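You operate a simulated robot arm through the tools that you are given. There is no shell and no other tool. Be economical: measure what you need, move in short steps, check, and stop when the job is done.

Carry out the task below with a simulated two-armed robot. There is one attempt and no reset: what you move stays moved.

## Task
Pick up the drain can with one hand, pass it to the other hand and put it on the top of the coil bench. Set down upright: drain can.

The check looks at the end state, three seconds after you hand in, the way a careful person would. Anything else that was tipped, shoved, dropped, spilled or broken makes it a failure.

## Robot
Two 7-joint arms with two-finger parallel grippers on one trunk, on a base that drives. Base frame: it is fixed to the floor where the robot stands at the start and does not move with it; the origin is under the middle of the robot, x ahead of it, y to its left, z up. Lengths are in cm, angles in degrees, forces in N, time in s.
The left shoulder is at the start at [6, 14.7, 39.3], the right one opposite. With the tool pointing down near the work surface each hand reaches from about 32 to 76 cm from the robot's upright axis, wherever it stands, measured 20 degrees to its own side. Places, roughly: top of the coil bench [-110, 460, 90]. Payload 3.43 kg a hand.
The TCP of each hand is the grasp point between the finger pads, 3 cm short of the fingertips. In the tool frame z runs along the fingers and y along their closing line. Largest opening 9.4 cm; finger width 2.8, thickness 1; the body of the gripper, 5 by 9.6 cm, starts 5.5 cm behind the TCP.
Orientation is that of the tool frame in the base frame, as [roll, pitch, yaw] about the fixed x, y, z axes, in that order (R = Rz(yaw) Ry(pitch) Rx(roll)). With the fingers straight down and closing along the base's y, the tool's x points along the base's -x, its y along +y and its z along -z.

## Interface
- The arms move only by the tool step_arm. It takes "left_motion", "right_motion" or both (then of equal length, played together; a hand with none holds still); each is a list of rows, each a list of 2 entries, a list of its own where there are three numbers: the shift along the tool's x, y, z in units of 50 mm (1.0 is 50 mm), then the turn, a rotation vector about the tool's x, y, z in units of 4 degrees (1.0 is 4 degrees). In form: [[[x, y, z], [rx, ry, rz]], ...]. A call has 1 to 10 rows; each row shifts and turns the commanded pose from where the row before left it, along the tool's axes as they then stand. "left_jaw" and "right_jaw" are, for a hand that has rows, the gripper command, from -1 (fully open) to 1 (shut), values between in proportion, set as the call begins (left out, the last holds). A call with a number of a shift or a turn outside -1 to 1 is refused whole. Each row takes 0.2 s and may step no farther than 5 cm and 8.6 degrees from the row before; otherwise, or with a gripper value out of range, the whole call is refused. A pose out of reach is approached as far as the arm can. The call stops where the force on the tool passes 40 N (or 10 N more than at its start, if that is more) or the arm is blocked; 0.2 s more then pass. The fingers move at their own pace (about 7.2 cm/s each) and stop on an object; they squeeze with about 29 N. The grip force told is the motor's: it shows also when the fingers shut on nothing. Time passes only in rows, and 0.2 s behind the last, so rows that do not move let the fingers close. It gives the time, the measured TCP pose, the force on the tool (base axes), the opening and the grip force at its end, in the units of the frame above (readings bear some noise), with the torque about the TCP (base axes, N m) and any sound that the robot's microphone picked up.
- Cameras (640 x 400 px; columns grow to the right, rows downward): "scene" is now at [5.27, 0.87, 101.39]; the picture's right is [0.11, -0.99, 0.00], its down [-0.69, -0.07, -0.72] and it looks along [0.72, 0.08, -0.69] (base axes); focal length 290 px, centre (320, 200). "left" rides on the left gripper at [7.6, -1.4, -10.2] in its tool frame; the picture's right is [0.18, 0.98, 0.00], its down [-0.75, 0.14, -0.64] and it looks along [-0.63, 0.12, 0.77] (tool axes); focal length 243 px, centre (320, 200). "right" rides on the right gripper at [7.6, 1.4, -10.3] in its tool frame; the picture's right is [-0.18, 0.98, 0.00], its down [-0.75, -0.14, -0.64] and it looks along [-0.63, -0.12, 0.77] (tool axes); focal length 243 px, centre (320, 200). There is no depth. A picture from a camera that has moved, and an enlarged one, comes with that camera's place and axes in the base frame and with its lens.
- get_image(camera): a new picture of that camera. It takes no simulated time.
- raise_lower(by): slides the trunk up (or, below 0, down) by that many cm; the arms and the scene camera ride with it, the base frame stays. It gives what a move gives, with no picture.
- roll_base(legs): drives the robot by 1 to 6 legs, each [ahead, left, turn to the left] in cm, cm and degrees, along the robot's own axes; the way and the turn of a leg run together, so that a leg with both is an arc; at most 150 cm and 180 degrees a leg. The arms and the cameras ride along, it lands a little off, and it stops where it bumps. It gives what a move gives.
- pan_tilt(pan, tilt): turns the head with the scene camera to pan (to the left, within 86 degrees either way) and tilt (down, from -29 to 69), counted from straight ahead of the robot. It gives what a move gives.
- inspect(camera, box): a new picture of the part [left, top, right, bottom] of that camera's present view, enlarged. It takes no simulated time.
- hand_in(): hands the job in; it is judged then, once.

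Work in short steps. Places have to be worked out from the pictures, the camera data and where the tool is seen: move nearer, look again, correct. Check each grasp and each placing, and mend what went wrong. You have 120 turns and 108 pictures in all, those below and enlarged ones among them. Open the grippers and draw the arms clear of the work before you hand the job in, unless the task says otherwise; then end with one line.

The tools are called after "Call:" as a command line: name --argument value ..., lists and objects as JSON in quotes. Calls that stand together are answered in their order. step_arm: Moves the arms, as the interface text tells. Its arguments: {"type":"object","properties":{"left_motion":{"type":"array"},"left_jaw":{"type":"number"},"right_motion":{"type":"array"},"right_jaw":{"type":"number"}},"required":[]} The other tools are called the same way: raise_lower (by) slides the trunk up or down; roll_base (legs) drives the base; pan_tilt (pan, tilt) turns the head that bears the scene camera; get_image (camera) takes a picture; inspect (camera, box) takes an enlarged picture of a part of a camera's view; hand_in () hands the job in.

At the start:

```text
time: 0.0
left_position: [42.38, 15.15, 56.49]
left_ee_rot: [180.0, 0.0, 179.9]
left_force: [-0.5, -0.5, -0.2]
left_moment: [0.03, 0.01, 0.01]
left_gripper_width: 9.42
left_grip_force: 0.1
right_position: [56.14, -20.6, 53.13]
right_ee_rot: [179.9, 0.0, 180.0]
right_force: [0.1, -0.3, -0.6]
right_moment: [0.02, 0.04, 0.03]
right_gripper_width: 9.4
right_grip_force: 0.2
trunk travel left (down, up): [-10.0, 15.0]
robot x, y, heading: [-0.21, -0.1, 0.1]
head pan, tilt: [6.1, 43.8]
```

scene: 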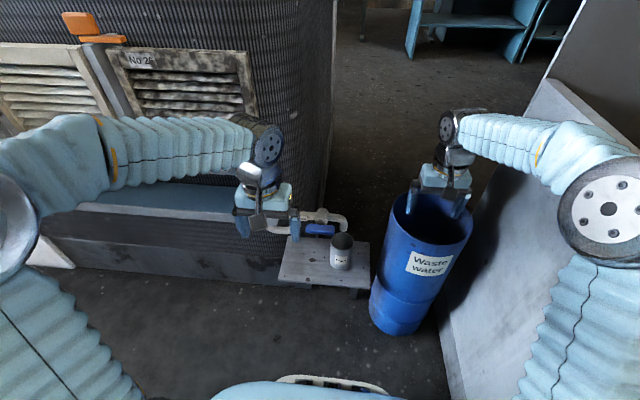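
right: 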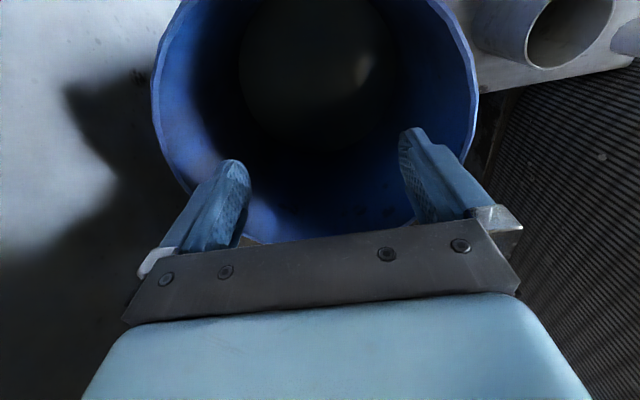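
left: 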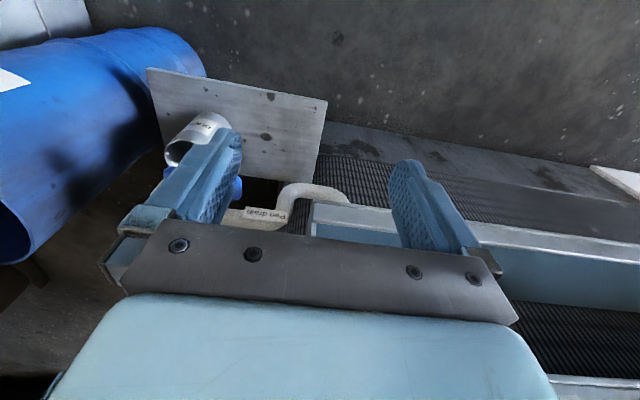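

I see the can on a small shelf below a pan drain pipe with a blue valve. I'll enlarge the view of it to judge its size, and whether it holds anything.

Call:
inspect --camera "scene" --box '[260, 190, 400, 300]'

Call:
inspect --camera "left" --box '[120, 50, 360, 250]'

Call:
inspect --camera "right" --box '[440, 0, 640, 125]'

```text
3.64 times, centred on (330, 245) of scene
camera zoom: at [5.27, 0.87, 101.39], right [0.11, -0.99, 0.0], down [-0.69, -0.07, -0.72], along [0.72, 0.08, -0.69], focal length 1055 px, centre (284, 36)
```

zoom: 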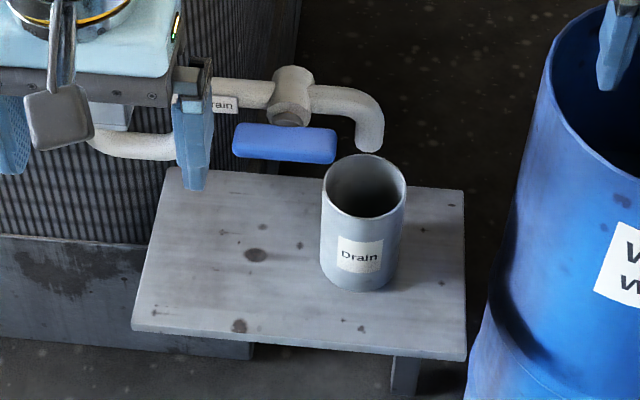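

```text
2.00 times, centred on (240, 150) of left
camera zoom: at [34.9, 13.66, 66.79], right [-0.18, 0.98, 0.0], down [0.75, 0.14, 0.64], along [0.63, 0.12, -0.77], focal length 485 px, centre (480, 300)
```

zoom: 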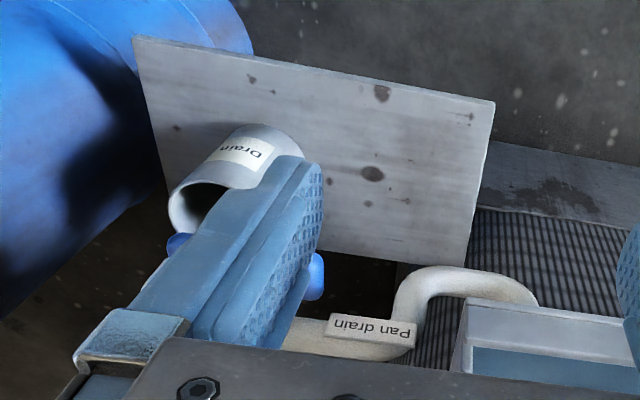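

```text
3.20 times, centred on (540, 62) of right
camera zoom: at [48.42, -19.06, 63.38], right [0.18, 0.98, 0.0], down [0.75, -0.14, 0.64], along [0.63, -0.12, -0.77], focal length 776 px, centre (-384, 640)
```

zoom: 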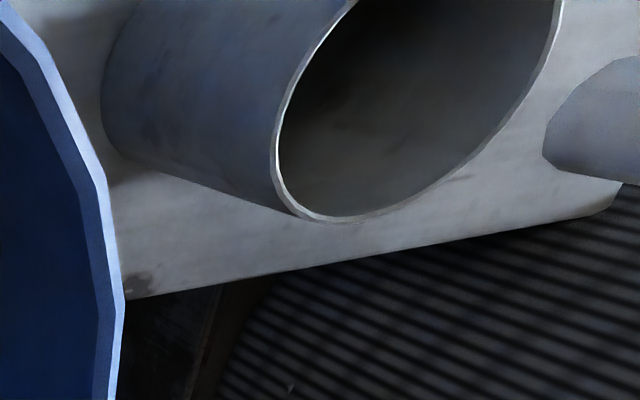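

The can looks about 6 cm wide and 8 cm tall, with its rim centre near [53.5, 0.3, 40.5]. The pipe outlet is just behind and above it. I'll shift the left hand 11 cm to the right, staying high, for a clear wrist view of the can and spout.

Call:
step_arm --left_motion '[[[0, -0.75, 0], [0, 0, 0]], [[0, -0.75, 0], [0, 0, 0]], [[0, -0.75, 0], [0, 0, 0]]]' --left_jaw -1

Call:
get_image --camera "left"

Call:
get_image --camera "scene"

```text
time: 0.8
left_position: [42.55, 4.1, 56.53]
left_ee_rot: [180.0, 0.0, 180.0]
left_force: [0.3, 0.4, 0.7]
left_moment: [-0.03, -0.02, -0.03]
left_gripper_width: 9.39
left_grip_force: 0.1
right_position: [56.09, -20.51, 53.12]
right_ee_rot: [-180.0, 0.0, 180.0]
right_force: [0.7, 0.6, -0.2]
right_moment: [-0.01, 0.03, 0.01]
right_gripper_width: 9.42
right_grip_force: 0.1
trunk travel left (down, up): [-10.0, 15.0]
robot x, y, heading: [0.12, -0.31, -0.1]
head pan, tilt: [6.1, 43.8]
```

```text
101 pictures are left
camera left: at [34.95, 2.49, 66.8], right [-0.18, 0.98, 0.0], down [0.75, 0.14, 0.64], along [0.63, 0.12, -0.77], focal length 243 px, centre (320, 200)
```

left: 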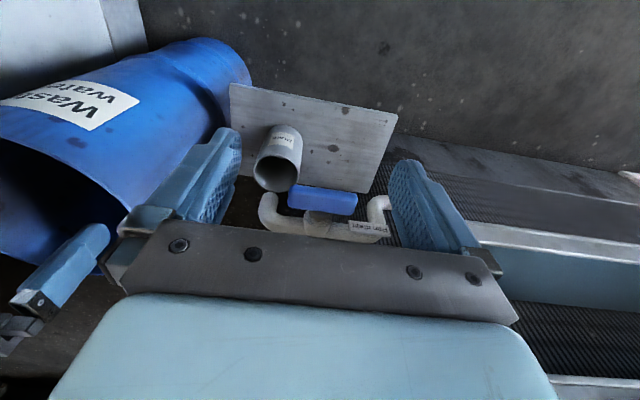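

```text
100 pictures are left
camera scene: at [5.27, 0.9, 101.39], right [0.11, -0.99, 0.0], down [-0.69, -0.07, -0.72], along [0.72, 0.08, -0.69], focal length 290 px, centre (320, 200)
```

scene: 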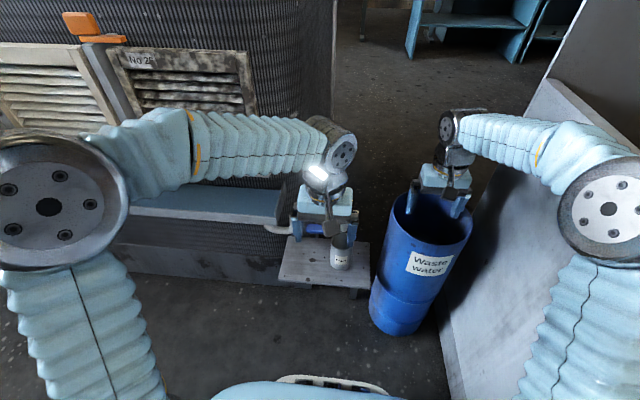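

Call:
inspect --camera "left" --box '[220, 80, 420, 250]'

```text
2.35 times, centred on (320, 165) of left
camera zoom: at [34.95, 2.49, 66.8], right [-0.18, 0.98, 0.0], down [0.75, 0.14, 0.64], along [0.63, 0.12, -0.77], focal length 571 px, centre (320, 282)
```

zoom: 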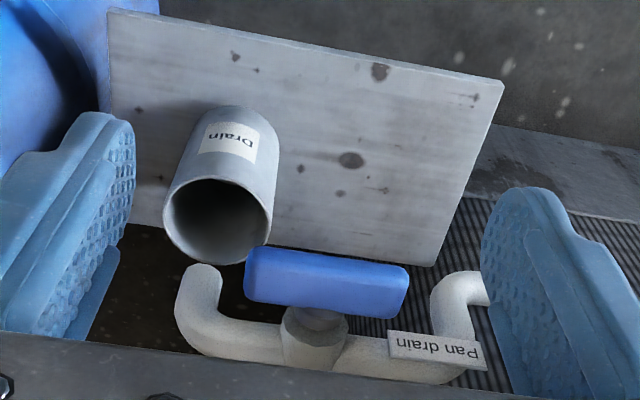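

To fix the spout relative to the can, I need a view from a different direction. I'll raise the right hand and draw it back so its camera sees the can and spout from the side.

Call:
step_arm --right_motion '[[[0, 0, -1], [0, 0, 0]], [[0.8, 0, -0.6], [0, 0, -1]], [[1, 0, 0], [0, 0, -2]], [[1, 0, 0], [0, 0, -2]], [[0, 0, 0], [0, 0, -2]], [[0, 0, 0], [0, 0, -2]]]'

Call:
get_image --camera "right"

```text
refused: -2 is not a number from -1 to 1
```

```text
98 pictures are left
camera right: at [48.42, -19.03, 63.39], right [0.18, 0.98, 0.0], down [0.75, -0.14, 0.64], along [0.63, -0.12, -0.77], focal length 243 px, centre (320, 200)
```

right: 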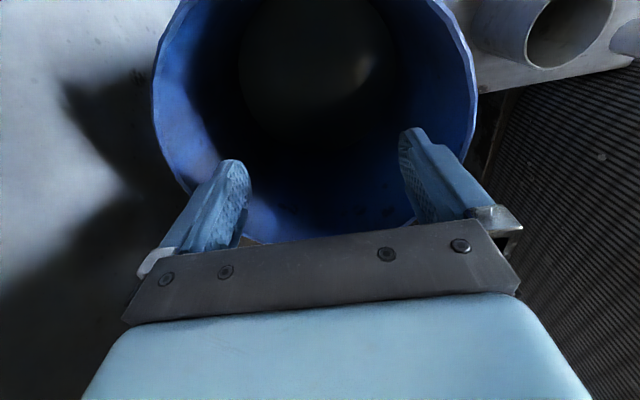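

Turns are limited to 4 degrees per row, so I'll do the same motion in more rows, raising the hand first.

Call:
step_arm --right_motion '[[[0, 0, -1], [0, 0, 0]], [[0.8, 0, -0.4], [0, 0, -1]], [[1, 0, 0], [0, 0, -1]], [[0.5, 0, 0], [0, 0, -1]], [[0, 0, 0], [0, 0, -1]], [[0, 0, 0], [0, 0, -1]], [[0, 0, 0], [0, 0, -1]], [[0, 0, 0], [0, 0, -1]], [[0, 0, 0], [0, 0, -1]], [[0, 0, 0], [0, 0, -1]]]'

Call:
get_image --camera "right"

```text
time: 3.0
left_position: [42.57, 4.06, 56.58]
left_ee_rot: [180.0, 0.0, 180.0]
left_force: [-0.8, 0.2, -0.5]
left_moment: [0.0, -0.04, 0.02]
left_gripper_width: 9.39
left_grip_force: 0.1
right_position: [44.57, -21.22, 60.08]
right_ee_rot: [-180.0, 0.0, -144.0]
right_force: [0.3, 0.0, -0.6]
right_moment: [0.01, 0.04, -0.04]
right_gripper_width: 9.38
right_grip_force: 0.1
trunk travel left (down, up): [-10.0, 15.0]
robot x, y, heading: [0.09, -0.21, 0.1]
head pan, tilt: [6.1, 43.8]
```

```text
97 pictures are left
camera right: at [37.6, -24.54, 70.4], right [-0.43, 0.9, 0.0], down [0.69, 0.33, 0.64], along [0.58, 0.28, -0.77], focal length 243 px, centre (320, 200)
```

right: 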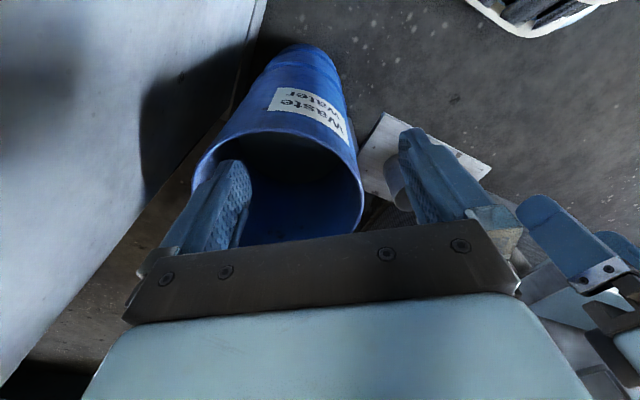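

From the sight lines, the spout outlet is directly above the can, about 4 cm over its rim, and the blue handle is near [50, 3 to 9, 48]. The shelf surface is at about z 31. So I'll take the can low from the front with the left hand tilted to 30° below horizontal, and pull it straight back. First I'll tilt the left hand in free space.

Call:
step_arm --left_motion '[[[0, 0, 0], [0, -1, 0]], [[0, 0, 0], [0, -1, 0]], [[0, 0, 0], [0, -1, 0]], [[0, 0, 0], [0, -1, 0]], [[0, 0, 0], [0, -1, 0]], [[0, 0, 0], [0, -1, 0]], [[0, 0, 0], [0, -1, 0]], [[0, 0, 0], [0, -1, 0]], [[0, 0, 0], [0, -1, 0]], [[0, 0, 0], [0, -1, 0]]]'

Call:
get_image --camera "scene"

Call:
get_image --camera "left"

```text
time: 5.2
left_position: [42.39, 3.84, 56.57]
left_ee_rot: [-179.9, 40.1, -179.9]
left_force: [-0.8, 0.1, -0.3]
left_moment: [0.02, 0.01, 0.01]
left_gripper_width: 9.42
left_grip_force: 0.1
right_position: [44.69, -21.3, 60.11]
right_ee_rot: [179.9, 0.0, -144.0]
right_force: [-0.2, -0.7, -0.1]
right_moment: [-0.02, 0.0, -0.03]
right_gripper_width: 9.38
right_grip_force: 0.0
trunk travel left (down, up): [-10.0, 15.0]
robot x, y, heading: [0.2, 0.04, -0.0]
head pan, tilt: [6.1, 43.8]
```

```text
96 pictures are left
camera scene: at [5.27, 0.87, 101.39], right [0.11, -0.99, 0.0], down [-0.69, -0.07, -0.72], along [0.72, 0.08, -0.69], focal length 290 px, centre (320, 200)
```

scene: 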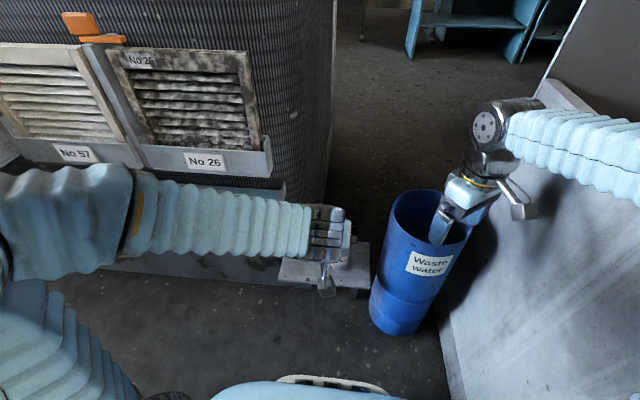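

```text
95 pictures are left
camera left: at [30.12, 2.43, 59.51], right [-0.14, 0.98, -0.12], down [0.16, 0.14, 0.98], along [0.98, 0.12, -0.18], focal length 243 px, centre (320, 200)
```

left: 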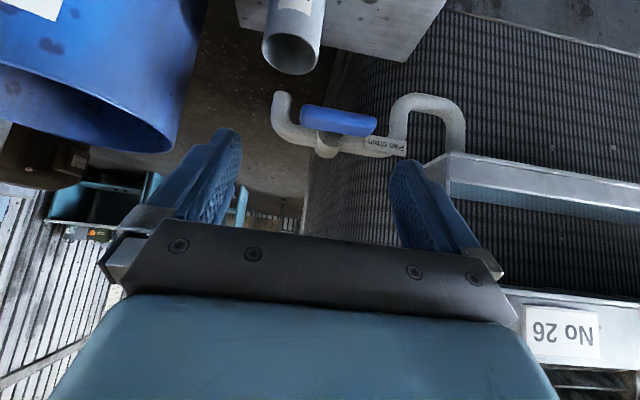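

With this flat view the spout outlet works out at [53.2, 0, 45], and the can's rim centre at about [54.5, 0.4, 39.5]. Next I'll finish the tilt to 60° and lower the hand in front of the shelf, about 10 cm short of the can.

Call:
step_arm --left_motion '[[[0, 0, 0], [0, -1, 0]], [[0, 0, 0], [0, -1, 0]], [[0, 0, 0], [0, -1, 0]], [[0, 0, 0], [0, -1, 0]], [[0, 0, 0], [0, -1, 0]], [[0.75, -0.2, 0.43], [0, 0, 0]], [[0.75, -0.2, 0.43], [0, 0, 0]], [[0.75, -0.2, 0.43], [0, 0, 0]]]'

Call:
get_image --camera "left"

Call:
get_image --camera "scene"

```text
time: 7.0
left_position: [42.4, 0.99, 43.6]
left_ee_rot: [-179.8, 60.0, -179.9]
left_force: [0.2, 0.5, -0.1]
left_moment: [0.01, -0.01, 0.02]
left_gripper_width: 9.41
left_grip_force: 0.0
right_position: [44.58, -21.29, 60.11]
right_ee_rot: [179.9, 0.0, -144.0]
right_force: [0.1, 0.7, 0.0]
right_moment: [0.01, 0.0, 0.0]
right_gripper_width: 9.38
right_grip_force: 0.2
trunk travel left (down, up): [-10.0, 15.0]
robot x, y, heading: [0.18, 0.06, -0.2]
head pan, tilt: [6.1, 43.8]
```

```text
94 pictures are left
camera left: at [29.81, -0.59, 42.09], right [-0.09, 0.98, -0.16], down [-0.18, 0.14, 0.97], along [0.98, 0.12, 0.16], focal length 243 px, centre (320, 200)
```

left: 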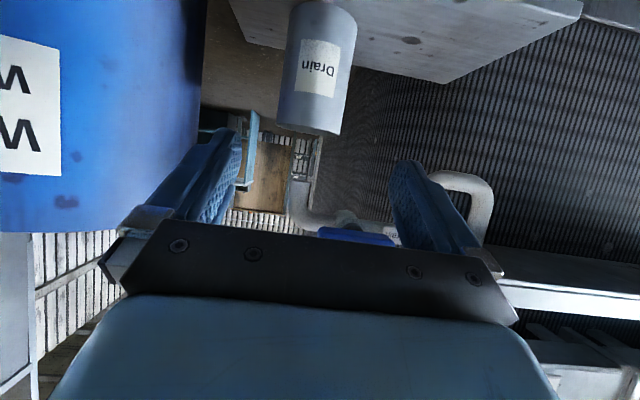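

```text
93 pictures are left
camera scene: at [5.24, 0.88, 101.4], right [0.11, -0.99, 0.0], down [-0.69, -0.07, -0.72], along [0.72, 0.08, -0.69], focal length 290 px, centre (320, 200)
```

scene: 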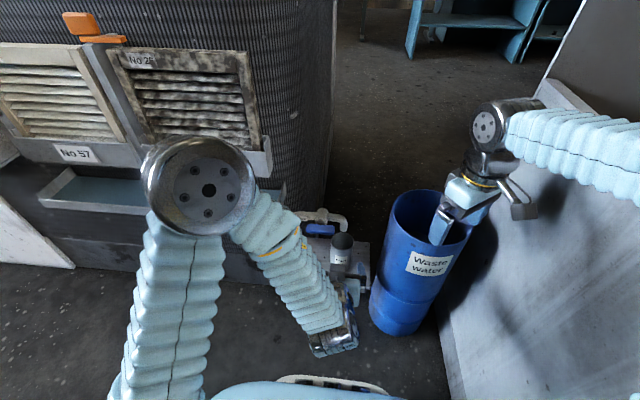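

From this view the can's axis is at about [54.5, 0.1] with its rim at 39.8 and its base at about 30.2, so it is 9.5 cm tall. I'll lower the hand to grasp height, z 34, still in front of the can.

Call:
step_arm --left_motion '[[[0.47, -0.06, 0.47], [0, 0, 0]], [[0.47, -0.06, 0.47], [0, 0, 0]], [[0.47, -0.06, 0.47], [0, 0, 0]]]'

Call:
get_image --camera "left"

Call:
inspect --camera "scene" --box '[260, 190, 400, 360]'

```text
time: 7.8
left_position: [44.97, -0.05, 33.89]
left_ee_rot: [180.0, 60.0, -179.8]
left_force: [-0.4, 0.1, -0.5]
left_moment: [-0.01, 0.01, 0.02]
left_gripper_width: 9.4
left_grip_force: 0.0
right_position: [44.61, -21.37, 60.1]
right_ee_rot: [180.0, 0.1, -144.0]
right_force: [-0.2, -0.5, 0.2]
right_moment: [0.0, 0.02, 0.03]
right_gripper_width: 9.39
right_grip_force: 0.1
trunk travel left (down, up): [-10.0, 15.0]
robot x, y, heading: [-0.16, 0.28, 0.2]
head pan, tilt: [6.1, 43.8]
```

```text
92 pictures are left
camera left: at [32.39, -1.52, 32.42], right [-0.09, 0.98, -0.16], down [-0.18, 0.14, 0.97], along [0.98, 0.12, 0.16], focal length 243 px, centre (320, 200)
```

left: 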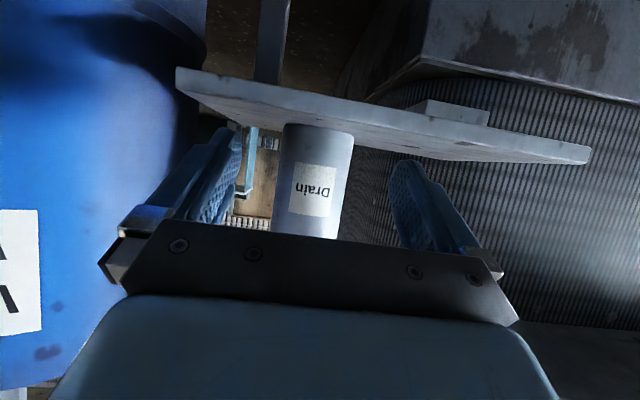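

```text
2.35 times, centred on (330, 275) of scene
camera zoom: at [5.25, 0.87, 101.4], right [0.11, -0.99, 0.0], down [-0.69, -0.07, -0.72], along [0.72, 0.08, -0.69], focal length 682 px, centre (296, 24)
```

zoom: 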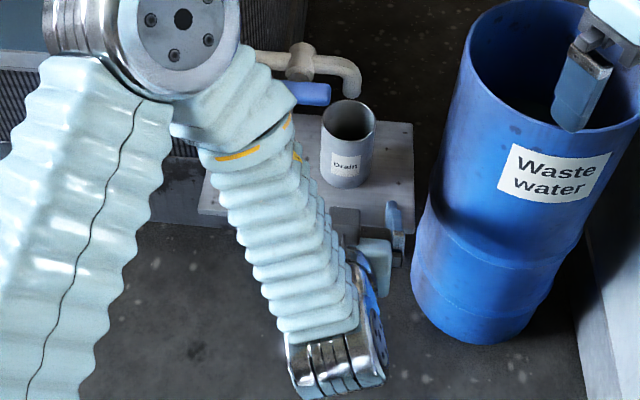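

The fingers straddle the can evenly and the shelf top is at z 30. I'll advance 9.5 cm straight ahead, keeping z at about 34.

Call:
step_arm --left_motion '[[[-0.25, 0.01, 0.405], [0, 0, 0]], [[-0.25, 0.01, 0.405], [0, 0, 0]], [[-0.25, 0.01, 0.405], [0, 0, 0]], [[-0.25, 0.01, 0.405], [0, 0, 0]]]'

Call:
get_image --camera "left"

Call:
inspect --camera "scene" --box '[260, 190, 400, 360]'

```text
time: 8.8
left_position: [54.52, 0.22, 34.29]
left_ee_rot: [180.0, 60.0, -180.0]
left_force: [0.4, 0.5, 0.4]
left_moment: [0.0, 0.02, -0.01]
left_gripper_width: 9.41
left_grip_force: 0.0
right_position: [44.58, -21.35, 60.1]
right_ee_rot: [-179.9, 0.1, -144.0]
right_force: [0.4, 0.1, -0.2]
right_moment: [-0.02, -0.02, 0.02]
right_gripper_width: 9.39
right_grip_force: 0.0
trunk travel left (down, up): [-10.0, 15.0]
robot x, y, heading: [0.22, 0.1, 0.4]
head pan, tilt: [6.1, 43.8]
```

```text
90 pictures are left
camera left: at [41.91, -1.3, 32.81], right [-0.09, 0.98, -0.16], down [-0.18, 0.14, 0.97], along [0.98, 0.12, 0.16], focal length 243 px, centre (320, 200)
```

left: 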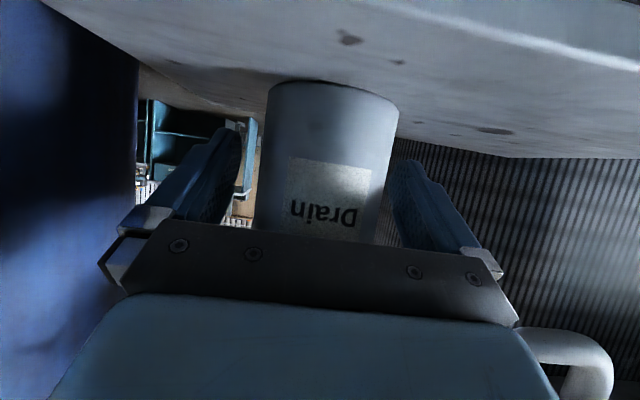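

```text
2.35 times, centred on (330, 275) of scene
camera zoom: at [5.26, 0.86, 101.39], right [0.11, -0.99, 0.0], down [-0.69, -0.07, -0.72], along [0.72, 0.08, -0.69], focal length 682 px, centre (296, 24)
```

zoom: 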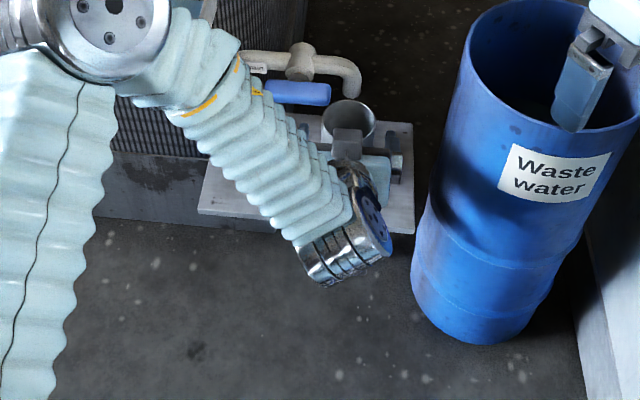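

The can sits between the pads. I'll close the left gripper and hold still while it closes.

Call:
step_arm --left_motion '[[[0, 0, 0], [0, 0, 0]], [[0, 0, 0], [0, 0, 0]], [[0, 0, 0], [0, 0, 0]], [[0, 0, 0], [0, 0, 0]]]' --left_jaw 1

Call:
get_image --camera "left"

```text
time: 9.8
left_position: [54.38, 0.17, 34.22]
left_ee_rot: [-180.0, 60.0, -180.0]
left_force: [0.4, 0.5, 0.8]
left_moment: [0.01, 0.0, -0.03]
left_gripper_width: 6.58
left_grip_force: 28.8
right_position: [44.61, -21.29, 60.02]
right_ee_rot: [179.9, 0.0, -144.0]
right_force: [-0.4, 0.0, 0.4]
right_moment: [-0.02, 0.01, -0.01]
right_gripper_width: 9.41
right_grip_force: 0.0
trunk travel left (down, up): [-10.0, 15.0]
robot x, y, heading: [0.11, 0.06, 0.0]
head pan, tilt: [6.1, 43.8]
```

```text
88 pictures are left
camera left: at [41.89, -1.29, 32.8], right [-0.09, 0.98, -0.16], down [-0.18, 0.14, 0.97], along [0.98, 0.12, 0.16], focal length 243 px, centre (320, 200)
```

left: 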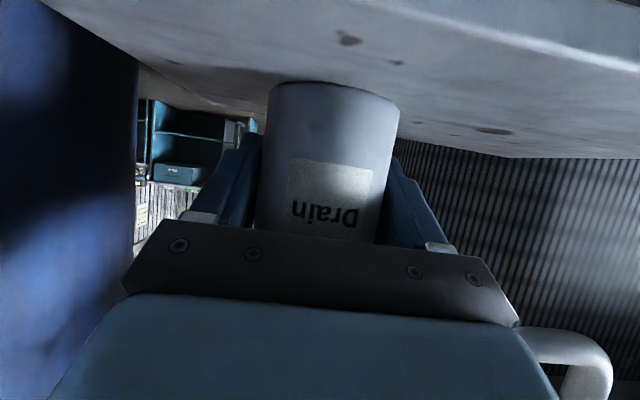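

The can is held at 6.58 cm width with 29 N. I'll lift it 1.5 cm, which stays well under the spout, and check the load.

Call:
step_arm --left_motion '[[[-0.13, 0, -0.075], [0, 0, 0]], [[-0.13, 0, -0.075], [0, 0, 0]], [[0, 0, 0], [0, 0, 0]]]'

Call:
get_image --camera "left"

Call:
inspect --camera "scene" --box '[260, 190, 400, 360]'

```text
time: 10.6
left_position: [54.5, 0.19, 35.73]
left_ee_rot: [179.9, 60.1, 180.0]
left_force: [0.1, 0.0, -1.0]
left_moment: [0.01, 0.0, 0.0]
left_gripper_width: 6.58
left_grip_force: 29.0
right_position: [44.6, -21.31, 60.17]
right_ee_rot: [-179.9, 0.0, -144.1]
right_force: [-0.7, 0.8, 0.0]
right_moment: [-0.02, 0.02, 0.01]
right_gripper_width: 9.42
right_grip_force: 0.1
trunk travel left (down, up): [-10.0, 15.0]
robot x, y, heading: [0.11, 0.02, -0.0]
head pan, tilt: [6.1, 43.8]
```

```text
87 pictures are left
camera left: at [41.85, -1.27, 34.26], right [-0.09, 0.98, -0.16], down [-0.18, 0.14, 0.97], along [0.98, 0.12, 0.16], focal length 243 px, centre (320, 200)
```

left: 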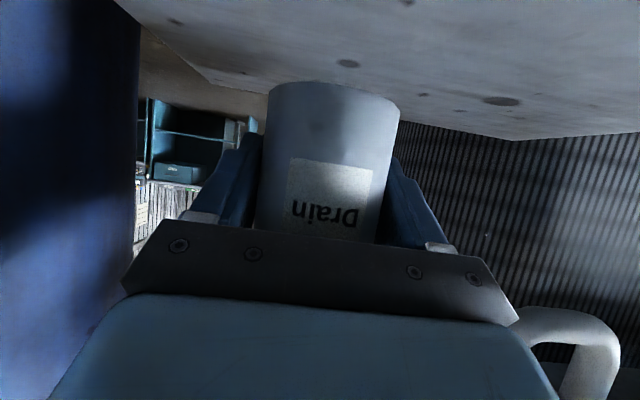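

```text
2.35 times, centred on (330, 275) of scene
camera zoom: at [5.28, 0.87, 101.39], right [0.11, -0.99, 0.0], down [-0.69, -0.07, -0.72], along [0.72, 0.08, -0.69], focal length 682 px, centre (296, 24)
```

zoom: 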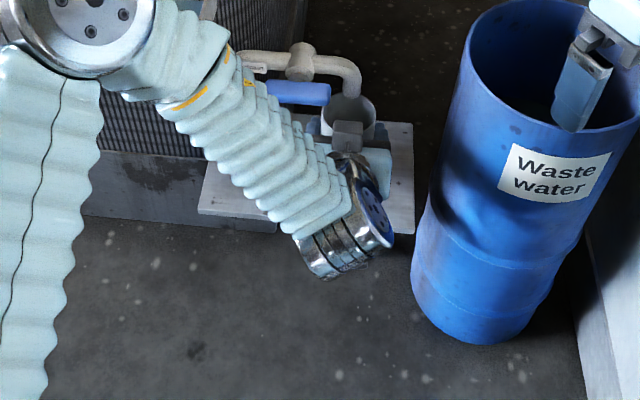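

The can came up cleanly with a light load. I'll draw it straight back 11 cm from under the spout at constant height.

Call:
step_arm --left_motion '[[[0.15, 0, -0.26], [0, 0, 0]], [[0.2, 0, -0.346], [0, 0, 0]], [[0.2, 0, -0.346], [0, 0, 0]], [[0.2, 0, -0.346], [0, 0, 0]], [[0.2, 0, -0.346], [0, 0, 0]], [[0.15, 0, -0.26], [0, 0, 0]]]'

Call:
inspect --camera "scene" --box '[240, 180, 420, 360]'

```text
time: 12.0
left_position: [43.38, 0.22, 35.78]
left_ee_rot: [180.0, 60.0, -180.0]
left_force: [0.3, 0.2, -0.8]
left_moment: [0.03, -0.03, 0.04]
left_gripper_width: 6.59
left_grip_force: 29.4
right_position: [44.67, -21.32, 60.22]
right_ee_rot: [-180.0, 0.0, -144.0]
right_force: [0.5, 0.8, 0.3]
right_moment: [0.02, 0.01, 0.02]
right_gripper_width: 9.39
right_grip_force: 0.0
trunk travel left (down, up): [-10.0, 15.0]
robot x, y, heading: [-0.03, 0.09, 0.1]
head pan, tilt: [6.1, 43.8]
```

```text
2.22 times, centred on (330, 270) of scene
camera zoom: at [5.28, 0.87, 101.39], right [0.11, -0.99, 0.0], down [-0.69, -0.07, -0.72], along [0.72, 0.08, -0.69], focal length 645 px, centre (298, 44)
```

zoom: 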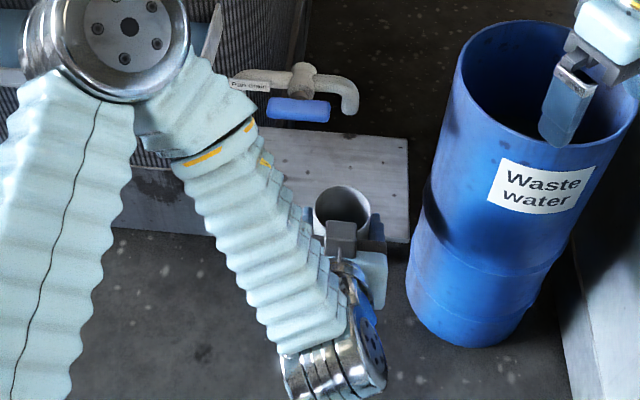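

The can is clear of the spout. I'll raise it 14 cm, then look around to plan the drive.

Call:
step_arm --left_motion '[[[-0.4, 0, -0.23], [0, 0, 0]], [[-0.5, 0, -0.288], [0, 0, 0]], [[-0.5, 0, -0.288], [0, 0, 0]], [[-0.5, 0, -0.288], [0, 0, 0]], [[-0.4, 0, -0.23], [0, 0, 0]], [[0, 0, 0], [0, 0, 0]]]'

Call:
get_image --camera "scene"

Call:
pan_tilt --pan 80 --tilt 20

Call:
get_image --camera "scene"

Call:
pan_tilt --pan -80 --tilt 25

Call:
get_image --camera "scene"

```text
time: 13.4
left_position: [43.54, 0.06, 49.08]
left_ee_rot: [180.0, 59.9, 179.9]
left_force: [0.5, -0.4, 0.0]
left_moment: [0.02, -0.01, 0.01]
left_gripper_width: 6.59
left_grip_force: 29.0
right_position: [44.62, -21.26, 60.05]
right_ee_rot: [-180.0, 0.1, -144.0]
right_force: [-0.1, -0.2, 0.0]
right_moment: [0.0, -0.03, -0.02]
right_gripper_width: 9.4
right_grip_force: 0.1
trunk travel left (down, up): [-10.0, 15.0]
robot x, y, heading: [0.1, -0.08, 0.1]
head pan, tilt: [6.1, 43.8]
```

```text
84 pictures are left
camera scene: at [5.27, 0.87, 101.39], right [0.11, -0.99, 0.0], down [-0.69, -0.07, -0.72], along [0.72, 0.08, -0.69], focal length 290 px, centre (320, 200)
```

scene: 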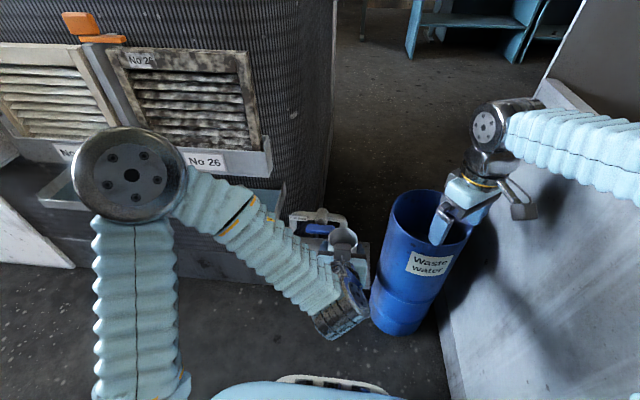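

```text
time: 14.9
left_position: [43.57, 0.12, 49.09]
left_ee_rot: [-179.9, 60.0, -180.0]
left_force: [0.8, 0.6, -1.6]
left_moment: [0.03, 0.03, 0.01]
left_gripper_width: 6.57
left_grip_force: 29.2
right_position: [44.61, -21.36, 60.17]
right_ee_rot: [-179.9, 0.0, -143.9]
right_force: [0.2, 0.2, -0.7]
right_moment: [0.01, -0.04, -0.01]
right_gripper_width: 9.39
right_grip_force: 0.0
trunk travel left (down, up): [-10.0, 15.0]
robot x, y, heading: [-0.0, 0.2, 0.2]
head pan, tilt: [80.0, 20.0]
```

```text
83 pictures are left
camera scene: at [-1.28, 9.16, 105.09], right [0.98, -0.17, 0.0], down [-0.06, -0.34, -0.94], along [0.16, 0.93, -0.34], focal length 290 px, centre (320, 200)
```

scene: 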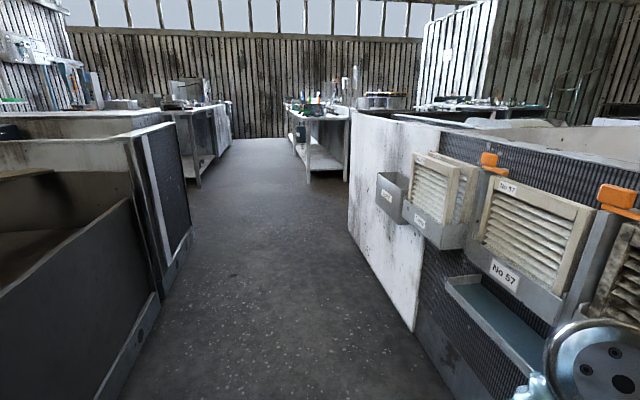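

```text
time: 17.3
left_position: [43.44, 0.18, 48.95]
left_ee_rot: [180.0, 59.9, -180.0]
left_force: [1.0, 0.2, -0.9]
left_moment: [-0.01, 0.04, 0.0]
left_gripper_width: 6.59
left_grip_force: 28.9
right_position: [44.62, -21.36, 60.21]
right_ee_rot: [-180.0, 0.0, -144.0]
right_force: [0.1, -1.1, 0.0]
right_moment: [0.05, 0.02, -0.03]
right_gripper_width: 9.41
right_grip_force: 0.3
trunk travel left (down, up): [-10.0, 15.0]
robot x, y, heading: [-0.32, -0.11, 0.1]
head pan, tilt: [-80.0, 25.0]
```

```text
82 pictures are left
camera scene: at [-1.3, -9.09, 104.28], right [-0.98, -0.17, 0.0], down [-0.07, 0.42, -0.91], along [0.16, -0.89, -0.42], focal length 290 px, centre (320, 200)
```

scene: 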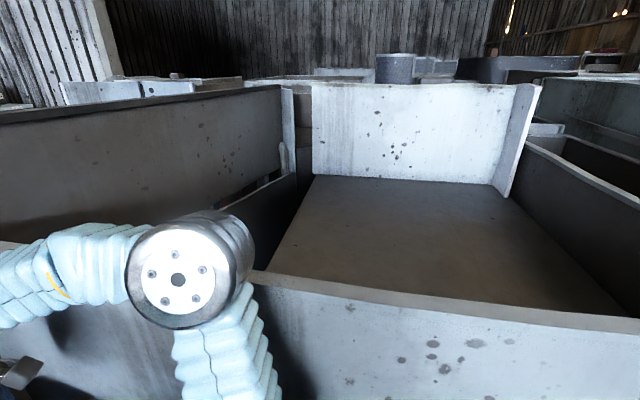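

The aisle runs along +y and the coil bench is on its left side, near x -90 and beyond y 370. I'll do the handover here first. I'm turning the left hand 40° to the right about the vertical, which keeps the can upright, so the right hand can come in at about 100° to it.

Call:
step_arm --left_motion '[[[0, 0, 0], [0.87, 0, 0.5]], [[0, 0, 0], [0.87, 0, 0.5]], [[0, 0, 0], [0.87, 0, 0.5]], [[0, 0, 0], [0.87, 0, 0.5]], [[0, 0, 0], [0.87, 0, 0.5]], [[0, 0, 0], [0.87, 0, 0.5]], [[0, 0, 0], [0.87, 0, 0.5]], [[0, 0, 0], [0.87, 0, 0.5]], [[0, 0, 0], [0.87, 0, 0.5]], [[0, 0, 0], [0.87, 0, 0.5]]]'

Call:
pan_tilt --pan 0 --tilt 50

Call:
get_image --camera "scene"

```text
time: 18.8
left_position: [43.86, 0.12, 49.04]
left_ee_rot: [179.9, 59.7, 154.8]
left_force: [-16.4, 7.0, 11.6]
left_moment: [0.35, -0.55, 0.74]
left_gripper_width: 6.57
left_grip_force: 29.5
left hand out of reach, approached as far as the arm can: row 5, 7
right_position: [44.51, -21.3, 60.21]
right_ee_rot: [-180.0, 0.1, -143.9]
right_force: [0.0, -0.1, -0.6]
right_moment: [-0.02, -0.02, -0.02]
right_gripper_width: 9.39
right_grip_force: 0.1
trunk travel left (down, up): [-10.0, 15.0]
robot x, y, heading: [-0.09, -0.12, -0.1]
head pan, tilt: [-80.0, 25.0]
stopped in row 7 (left hand): the force on the tool passed its limit at 50 N (the readings are from after the stop); the commanded pose is now the measured one
```

```text
time: 20.4
left_position: [43.86, 0.04, 49.01]
left_ee_rot: [-179.9, 59.6, 154.8]
left_force: [-23.5, 4.1, 10.0]
left_moment: [0.32, -0.37, 0.76]
left_gripper_width: 6.55
left_grip_force: 29.0
right_position: [44.57, -21.26, 60.24]
right_ee_rot: [180.0, 0.1, -144.0]
right_force: [0.5, -0.8, 0.0]
right_moment: [-0.04, -0.02, 0.02]
right_gripper_width: 9.4
right_grip_force: 0.0
trunk travel left (down, up): [-10.0, 15.0]
robot x, y, heading: [-0.12, -0.28, 0.1]
head pan, tilt: [0.0, 50.0]
```

```text
81 pictures are left
camera scene: at [4.63, 0.02, 100.54], right [0.0, -1.0, 0.0], down [-0.77, 0.0, -0.64], along [0.64, 0.0, -0.77], focal length 290 px, centre (320, 200)
```

scene: 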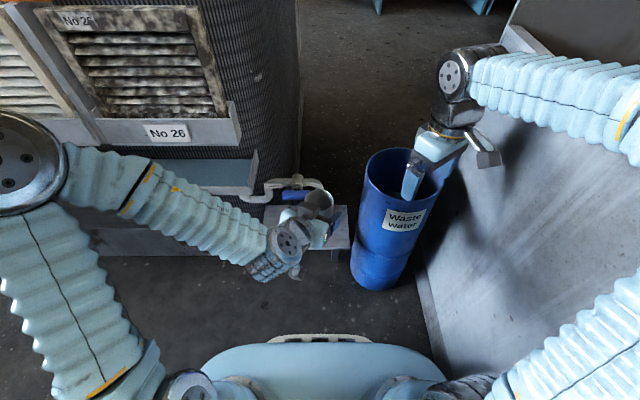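

The left hand met contact with about 25 N still on it. I'll zoom in to see what is touching.

Call:
inspect --camera "scene" --box '[230, 160, 370, 290]'

Call:
get_image --camera "left"

Call:
get_image --camera "right"

```text
3.08 times, centred on (300, 225) of scene
camera zoom: at [4.63, 0.02, 100.54], right [0.0, -1.0, 0.0], down [-0.77, 0.0, -0.64], along [0.64, 0.0, -0.77], focal length 892 px, centre (382, 123)
```

zoom: 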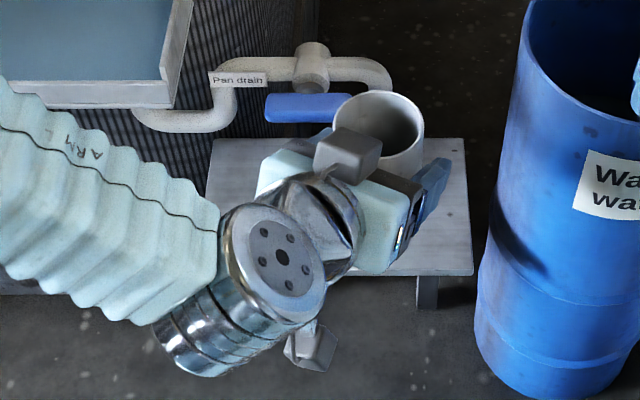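

```text
79 pictures are left
camera left: at [31.85, 4.11, 47.62], right [0.34, 0.93, -0.16], down [-0.1, 0.2, 0.97], along [0.94, -0.31, 0.16], focal length 243 px, centre (320, 200)
```

left: 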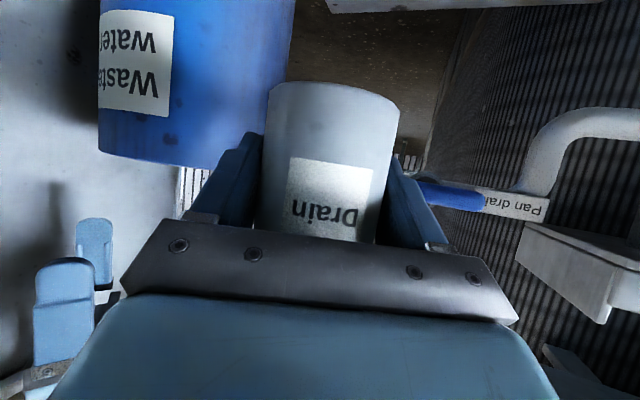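

```text
78 pictures are left
camera right: at [37.5, -24.48, 70.46], right [-0.43, 0.9, 0.0], down [0.69, 0.33, 0.64], along [0.58, 0.28, -0.77], focal length 243 px, centre (320, 200)
```

right: 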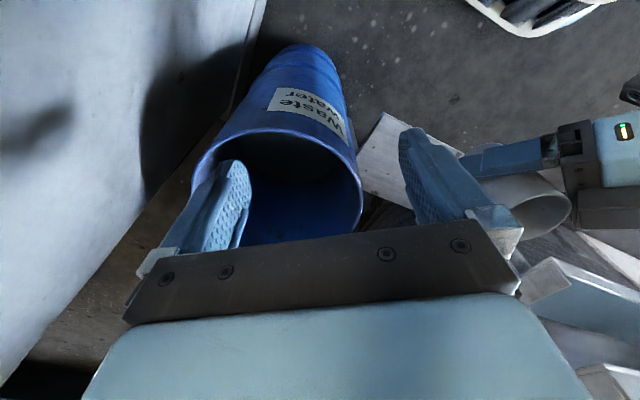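

The left finger, swung forward, seems to be pressing the blue valve handle. I'll back straight off 4 cm in −x.

Call:
step_arm --left_motion '[[[0.09, -0.085, -0.156], [0, 0, 0]], [[0.09, -0.085, -0.156], [0, 0, 0]], [[0.09, -0.085, -0.156], [0, 0, 0]], [[0.09, -0.085, -0.156], [0, 0, 0]]]'

Call:
inspect --camera "scene" --box '[230, 160, 370, 290]'

```text
time: 21.4
left_position: [43.86, 0.08, 48.97]
left_ee_rot: [-180.0, 59.5, 154.7]
left_force: [-24.8, -0.2, 2.9]
left_moment: [0.08, -0.07, 0.61]
left_gripper_width: 6.56
left_grip_force: 28.5
left hand out of reach, approached as far as the arm can: row 1, 2, 3, 4
right_position: [44.55, -21.2, 60.21]
right_ee_rot: [-180.0, 0.1, -144.0]
right_force: [-0.3, 1.1, -0.4]
right_moment: [0.04, -0.04, 0.0]
right_gripper_width: 9.41
right_grip_force: 0.1
trunk travel left (down, up): [-10.0, 15.0]
robot x, y, heading: [0.05, -0.18, -0.0]
head pan, tilt: [0.0, 50.0]
```

```text
3.08 times, centred on (300, 225) of scene
camera zoom: at [4.65, 0.01, 100.53], right [0.0, -1.0, 0.0], down [-0.77, 0.0, -0.64], along [0.64, 0.0, -0.77], focal length 892 px, centre (382, 123)
```

zoom: 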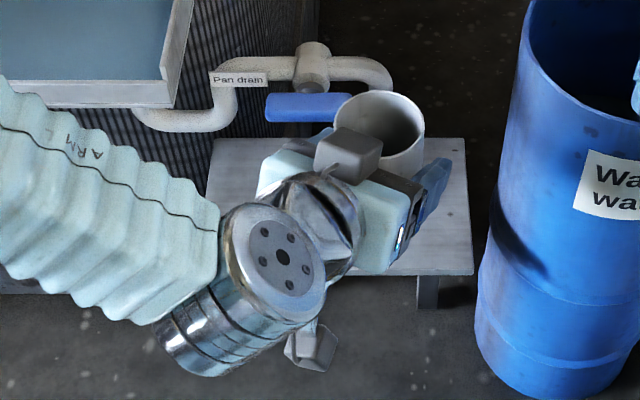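

The arm is at a reach limit there, so it cannot retract itself. Backing the whole base a few centimetres will relieve the contact.

Call:
roll_base --legs '[[-5, 0, 0]]'

Call:
inspect --camera "scene" --box '[230, 160, 370, 290]'

```text
time: 22.3
left_position: [38.95, 0.05, 48.96]
left_ee_rot: [-180.0, 59.7, 155.0]
left_force: [0.3, 0.6, -1.1]
left_moment: [0.01, -0.01, 0.0]
left_gripper_width: 6.59
left_grip_force: 29.1
right_position: [39.72, -21.17, 60.23]
right_ee_rot: [180.0, 0.1, -143.8]
right_force: [0.1, 0.0, 0.1]
right_moment: [0.01, 0.0, 0.01]
right_gripper_width: 9.4
right_grip_force: 0.0
trunk travel left (down, up): [-10.0, 15.0]
robot x, y, heading: [-4.93, 0.19, 0.1]
head pan, tilt: [0.0, 50.0]
```

```text
3.08 times, centred on (300, 225) of scene
camera zoom: at [-0.19, 0.01, 100.53], right [0.0, -1.0, 0.0], down [-0.77, 0.0, -0.64], along [0.64, 0.0, -0.77], focal length 892 px, centre (382, 123)
```

zoom: 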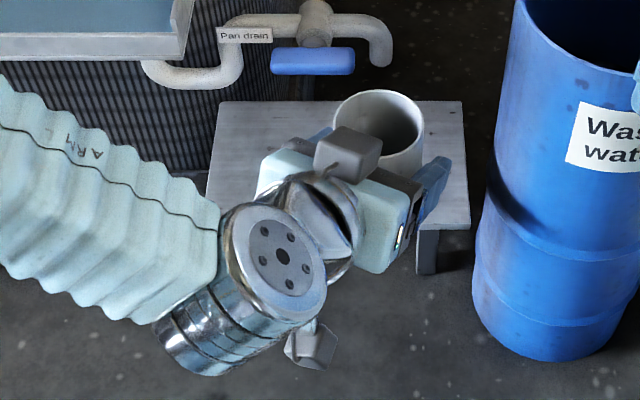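

The contact is released and nothing has visibly moved. I'll back off another 13 cm for working room.

Call:
roll_base --legs '[[-13, 0, 0]]'

Call:
get_image --camera "scene"

```text
time: 23.6
left_position: [25.84, 0.17, 48.92]
left_ee_rot: [-179.9, 59.7, 154.9]
left_force: [0.1, -0.2, -1.9]
left_moment: [0.02, 0.01, 0.02]
left_gripper_width: 6.6
left_grip_force: 28.8
right_position: [26.55, -21.21, 60.17]
right_ee_rot: [179.9, 0.1, -144.0]
right_force: [-0.4, -0.1, -0.5]
right_moment: [-0.01, -0.01, -0.01]
right_gripper_width: 9.4
right_grip_force: 0.2
trunk travel left (down, up): [-10.0, 15.0]
robot x, y, heading: [-18.08, 0.11, -0.2]
head pan, tilt: [0.0, 50.0]
```

```text
75 pictures are left
camera scene: at [-13.31, 0.0, 100.53], right [0.0, -1.0, 0.0], down [-0.77, 0.0, -0.64], along [0.64, 0.0, -0.77], focal length 290 px, centre (320, 200)
```

scene: 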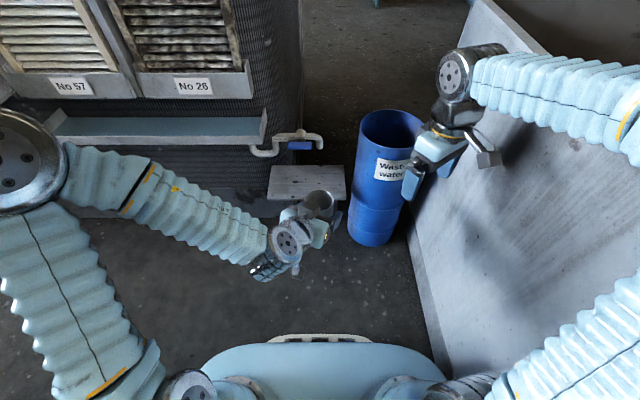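

There is good free space now. I'll move the left hand forward, left and up by 6 cm each, away from its limit, then finish the turn to about −45°.

Call:
step_arm --left_motion '[[[-0.333, 0.4, -0.027], [0, 0, 0]], [[-0.333, 0.4, -0.027], [0, 0, 0]], [[-0.333, 0.4, -0.027], [0, 0, 0]], [[-0.333, 0.4, -0.027], [0, 0, 0]], [[0, 0, 0], [0.87, 0, 0.5]], [[0, 0, 0], [0.87, 0, 0.5]], [[0, 0, 0], [0.87, 0, 0.5]], [[0, 0, 0], [0.87, 0, 0.5]], [[0, 0, 0], [0.87, 0, 0.5]]]'

Call:
get_image --camera "scene"

```text
time: 25.6
left_position: [31.9, 6.06, 54.94]
left_ee_rot: [-179.6, 59.8, 135.0]
left_force: [-0.9, -0.6, -1.4]
left_moment: [-0.02, -0.02, -0.02]
left_gripper_width: 6.6
left_grip_force: 29.2
right_position: [26.58, -21.31, 60.2]
right_ee_rot: [-180.0, 0.0, -143.9]
right_force: [0.7, -0.1, 0.9]
right_moment: [-0.01, 0.03, 0.02]
right_gripper_width: 9.4
right_grip_force: 0.0
trunk travel left (down, up): [-10.0, 15.0]
robot x, y, heading: [-18.25, -0.17, 0.1]
head pan, tilt: [0.0, 50.0]
```

```text
74 pictures are left
camera scene: at [-13.31, 0.0, 100.53], right [0.0, -1.0, 0.0], down [-0.77, 0.0, -0.64], along [0.64, 0.0, -0.77], focal length 290 px, centre (320, 200)
```

scene: 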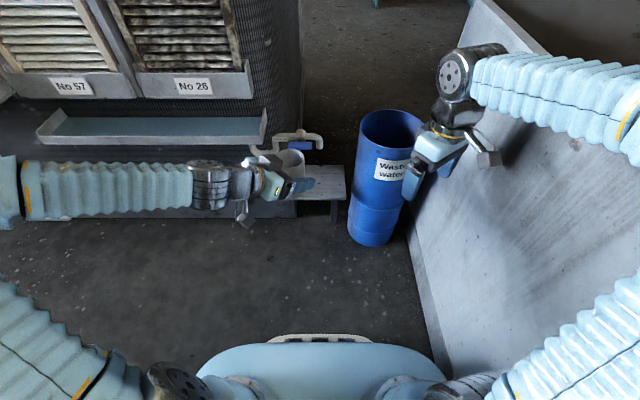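

The left hand is well placed, with the can at [32, 6]. Now I'll turn the right hand, adding 20° of yaw and starting its tilt, while it is still to the right.

Call:
step_arm --right_motion '[[[0, 0, 0], [0, 0, -1]], [[0, 0, 0], [0, 0, -1]], [[0, 0, 0], [0, 0, -1]], [[0, 0, 0], [0, 0, -1]], [[0, 0, 0], [0, 0, -1]], [[0, 0, 0], [0, -1, 0]], [[0, 0, 0], [0, -1, 0]], [[0, 0, 0], [0, -1, 0]], [[0, 0, 0], [0, -1, 0]], [[0, 0, 0], [0, -1, 0]]]'

Call:
step_arm --right_motion '[[[0, 0, 0], [0, -1, 0]], [[0, 0, 0], [0, -1, 0]], [[0, 0, 0], [0, -1, 0]], [[0, 0, 0], [0, -1, 0]], [[0, 0, 0], [0, -1, 0]], [[0, 0, 0], [0, -1, 0]]]'

Call:
get_image --camera "right"

Call:
get_image --camera "scene"

```text
time: 27.8
left_position: [31.96, 6.05, 55.04]
left_ee_rot: [-179.5, 59.7, 135.2]
left_force: [0.9, 0.3, -1.1]
left_moment: [-0.03, 0.01, 0.05]
left_gripper_width: 6.61
left_grip_force: 29.4
right_position: [26.66, -21.25, 60.18]
right_ee_rot: [-180.0, 20.1, -123.8]
right_force: [-0.4, 0.9, 0.1]
right_moment: [-0.02, 0.0, 0.0]
right_gripper_width: 9.41
right_grip_force: 0.1
trunk travel left (down, up): [-10.0, 15.0]
robot x, y, heading: [-17.84, -0.22, -0.1]
head pan, tilt: [0.0, 50.0]
```

```text
time: 29.2
left_position: [32.15, 7.26, 55.09]
left_ee_rot: [-178.7, 60.2, 136.4]
left_force: [1.1, 1.6, -1.1]
left_moment: [-0.01, 0.01, 0.01]
left_gripper_width: 6.55
left_grip_force: 28.8
right_position: [26.88, -19.26, 61.14]
right_ee_rot: [-178.4, 43.8, -120.9]
right_force: [0.4, 1.3, 0.5]
right_moment: [-0.02, 0.01, -0.01]
right_gripper_width: 9.41
right_grip_force: 0.1
trunk travel left (down, up): [-10.0, 15.0]
robot x, y, heading: [-17.78, 0.21, 0.3]
head pan, tilt: [0.0, 50.0]
```

```text
73 pictures are left
camera right: at [18.92, -28.94, 63.27], right [-0.76, 0.64, 0.11], down [0.15, 0.02, 0.99], along [0.63, 0.77, -0.11], focal length 243 px, centre (320, 200)
```

right: 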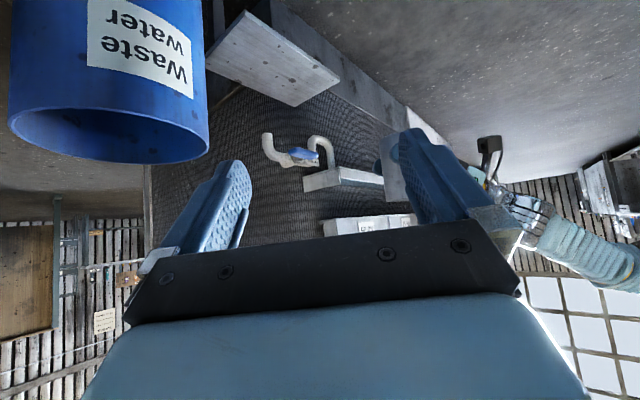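

```text
72 pictures are left
camera scene: at [-13.17, 1.42, 100.68], right [0.01, -1.0, 0.01], down [-0.76, -0.01, -0.64], along [0.64, 0.0, -0.76], focal length 290 px, centre (320, 200)
```

scene: 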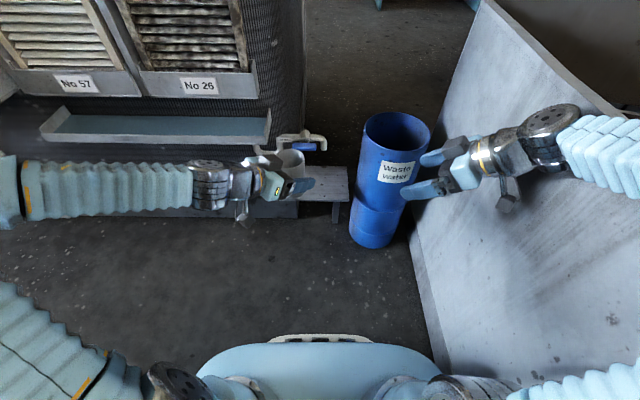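

The whole robot leaned slightly: the left hand and head shifted about 1.3 cm. The right elbow is probably pressing the wall on its right. I'll move the base 12 cm to the left to relieve it.

Call:
roll_base --legs '[[0, 12, 0]]'

Call:
get_image --camera "scene"

```text
time: 30.4
left_position: [31.83, 18.0, 54.92]
left_ee_rot: [-179.6, 59.6, 135.2]
left_force: [-1.1, -0.2, -1.1]
left_moment: [-0.02, 0.02, 0.01]
left_gripper_width: 6.56
left_grip_force: 28.7
right_position: [26.48, -9.11, 60.12]
right_ee_rot: [180.0, 44.0, -123.9]
right_force: [-0.3, 0.0, 0.4]
right_moment: [0.02, 0.02, 0.03]
right_gripper_width: 9.43
right_grip_force: 0.0
trunk travel left (down, up): [-10.0, 15.0]
robot x, y, heading: [-17.97, 12.01, 0.1]
head pan, tilt: [0.0, 50.0]
```

```text
71 pictures are left
camera scene: at [-13.33, 12.04, 100.53], right [0.0, -1.0, 0.0], down [-0.77, 0.0, -0.64], along [0.64, 0.0, -0.77], focal length 290 px, centre (320, 200)
```

scene: 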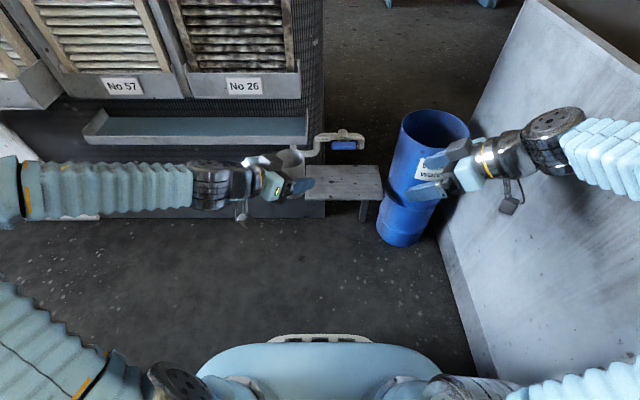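

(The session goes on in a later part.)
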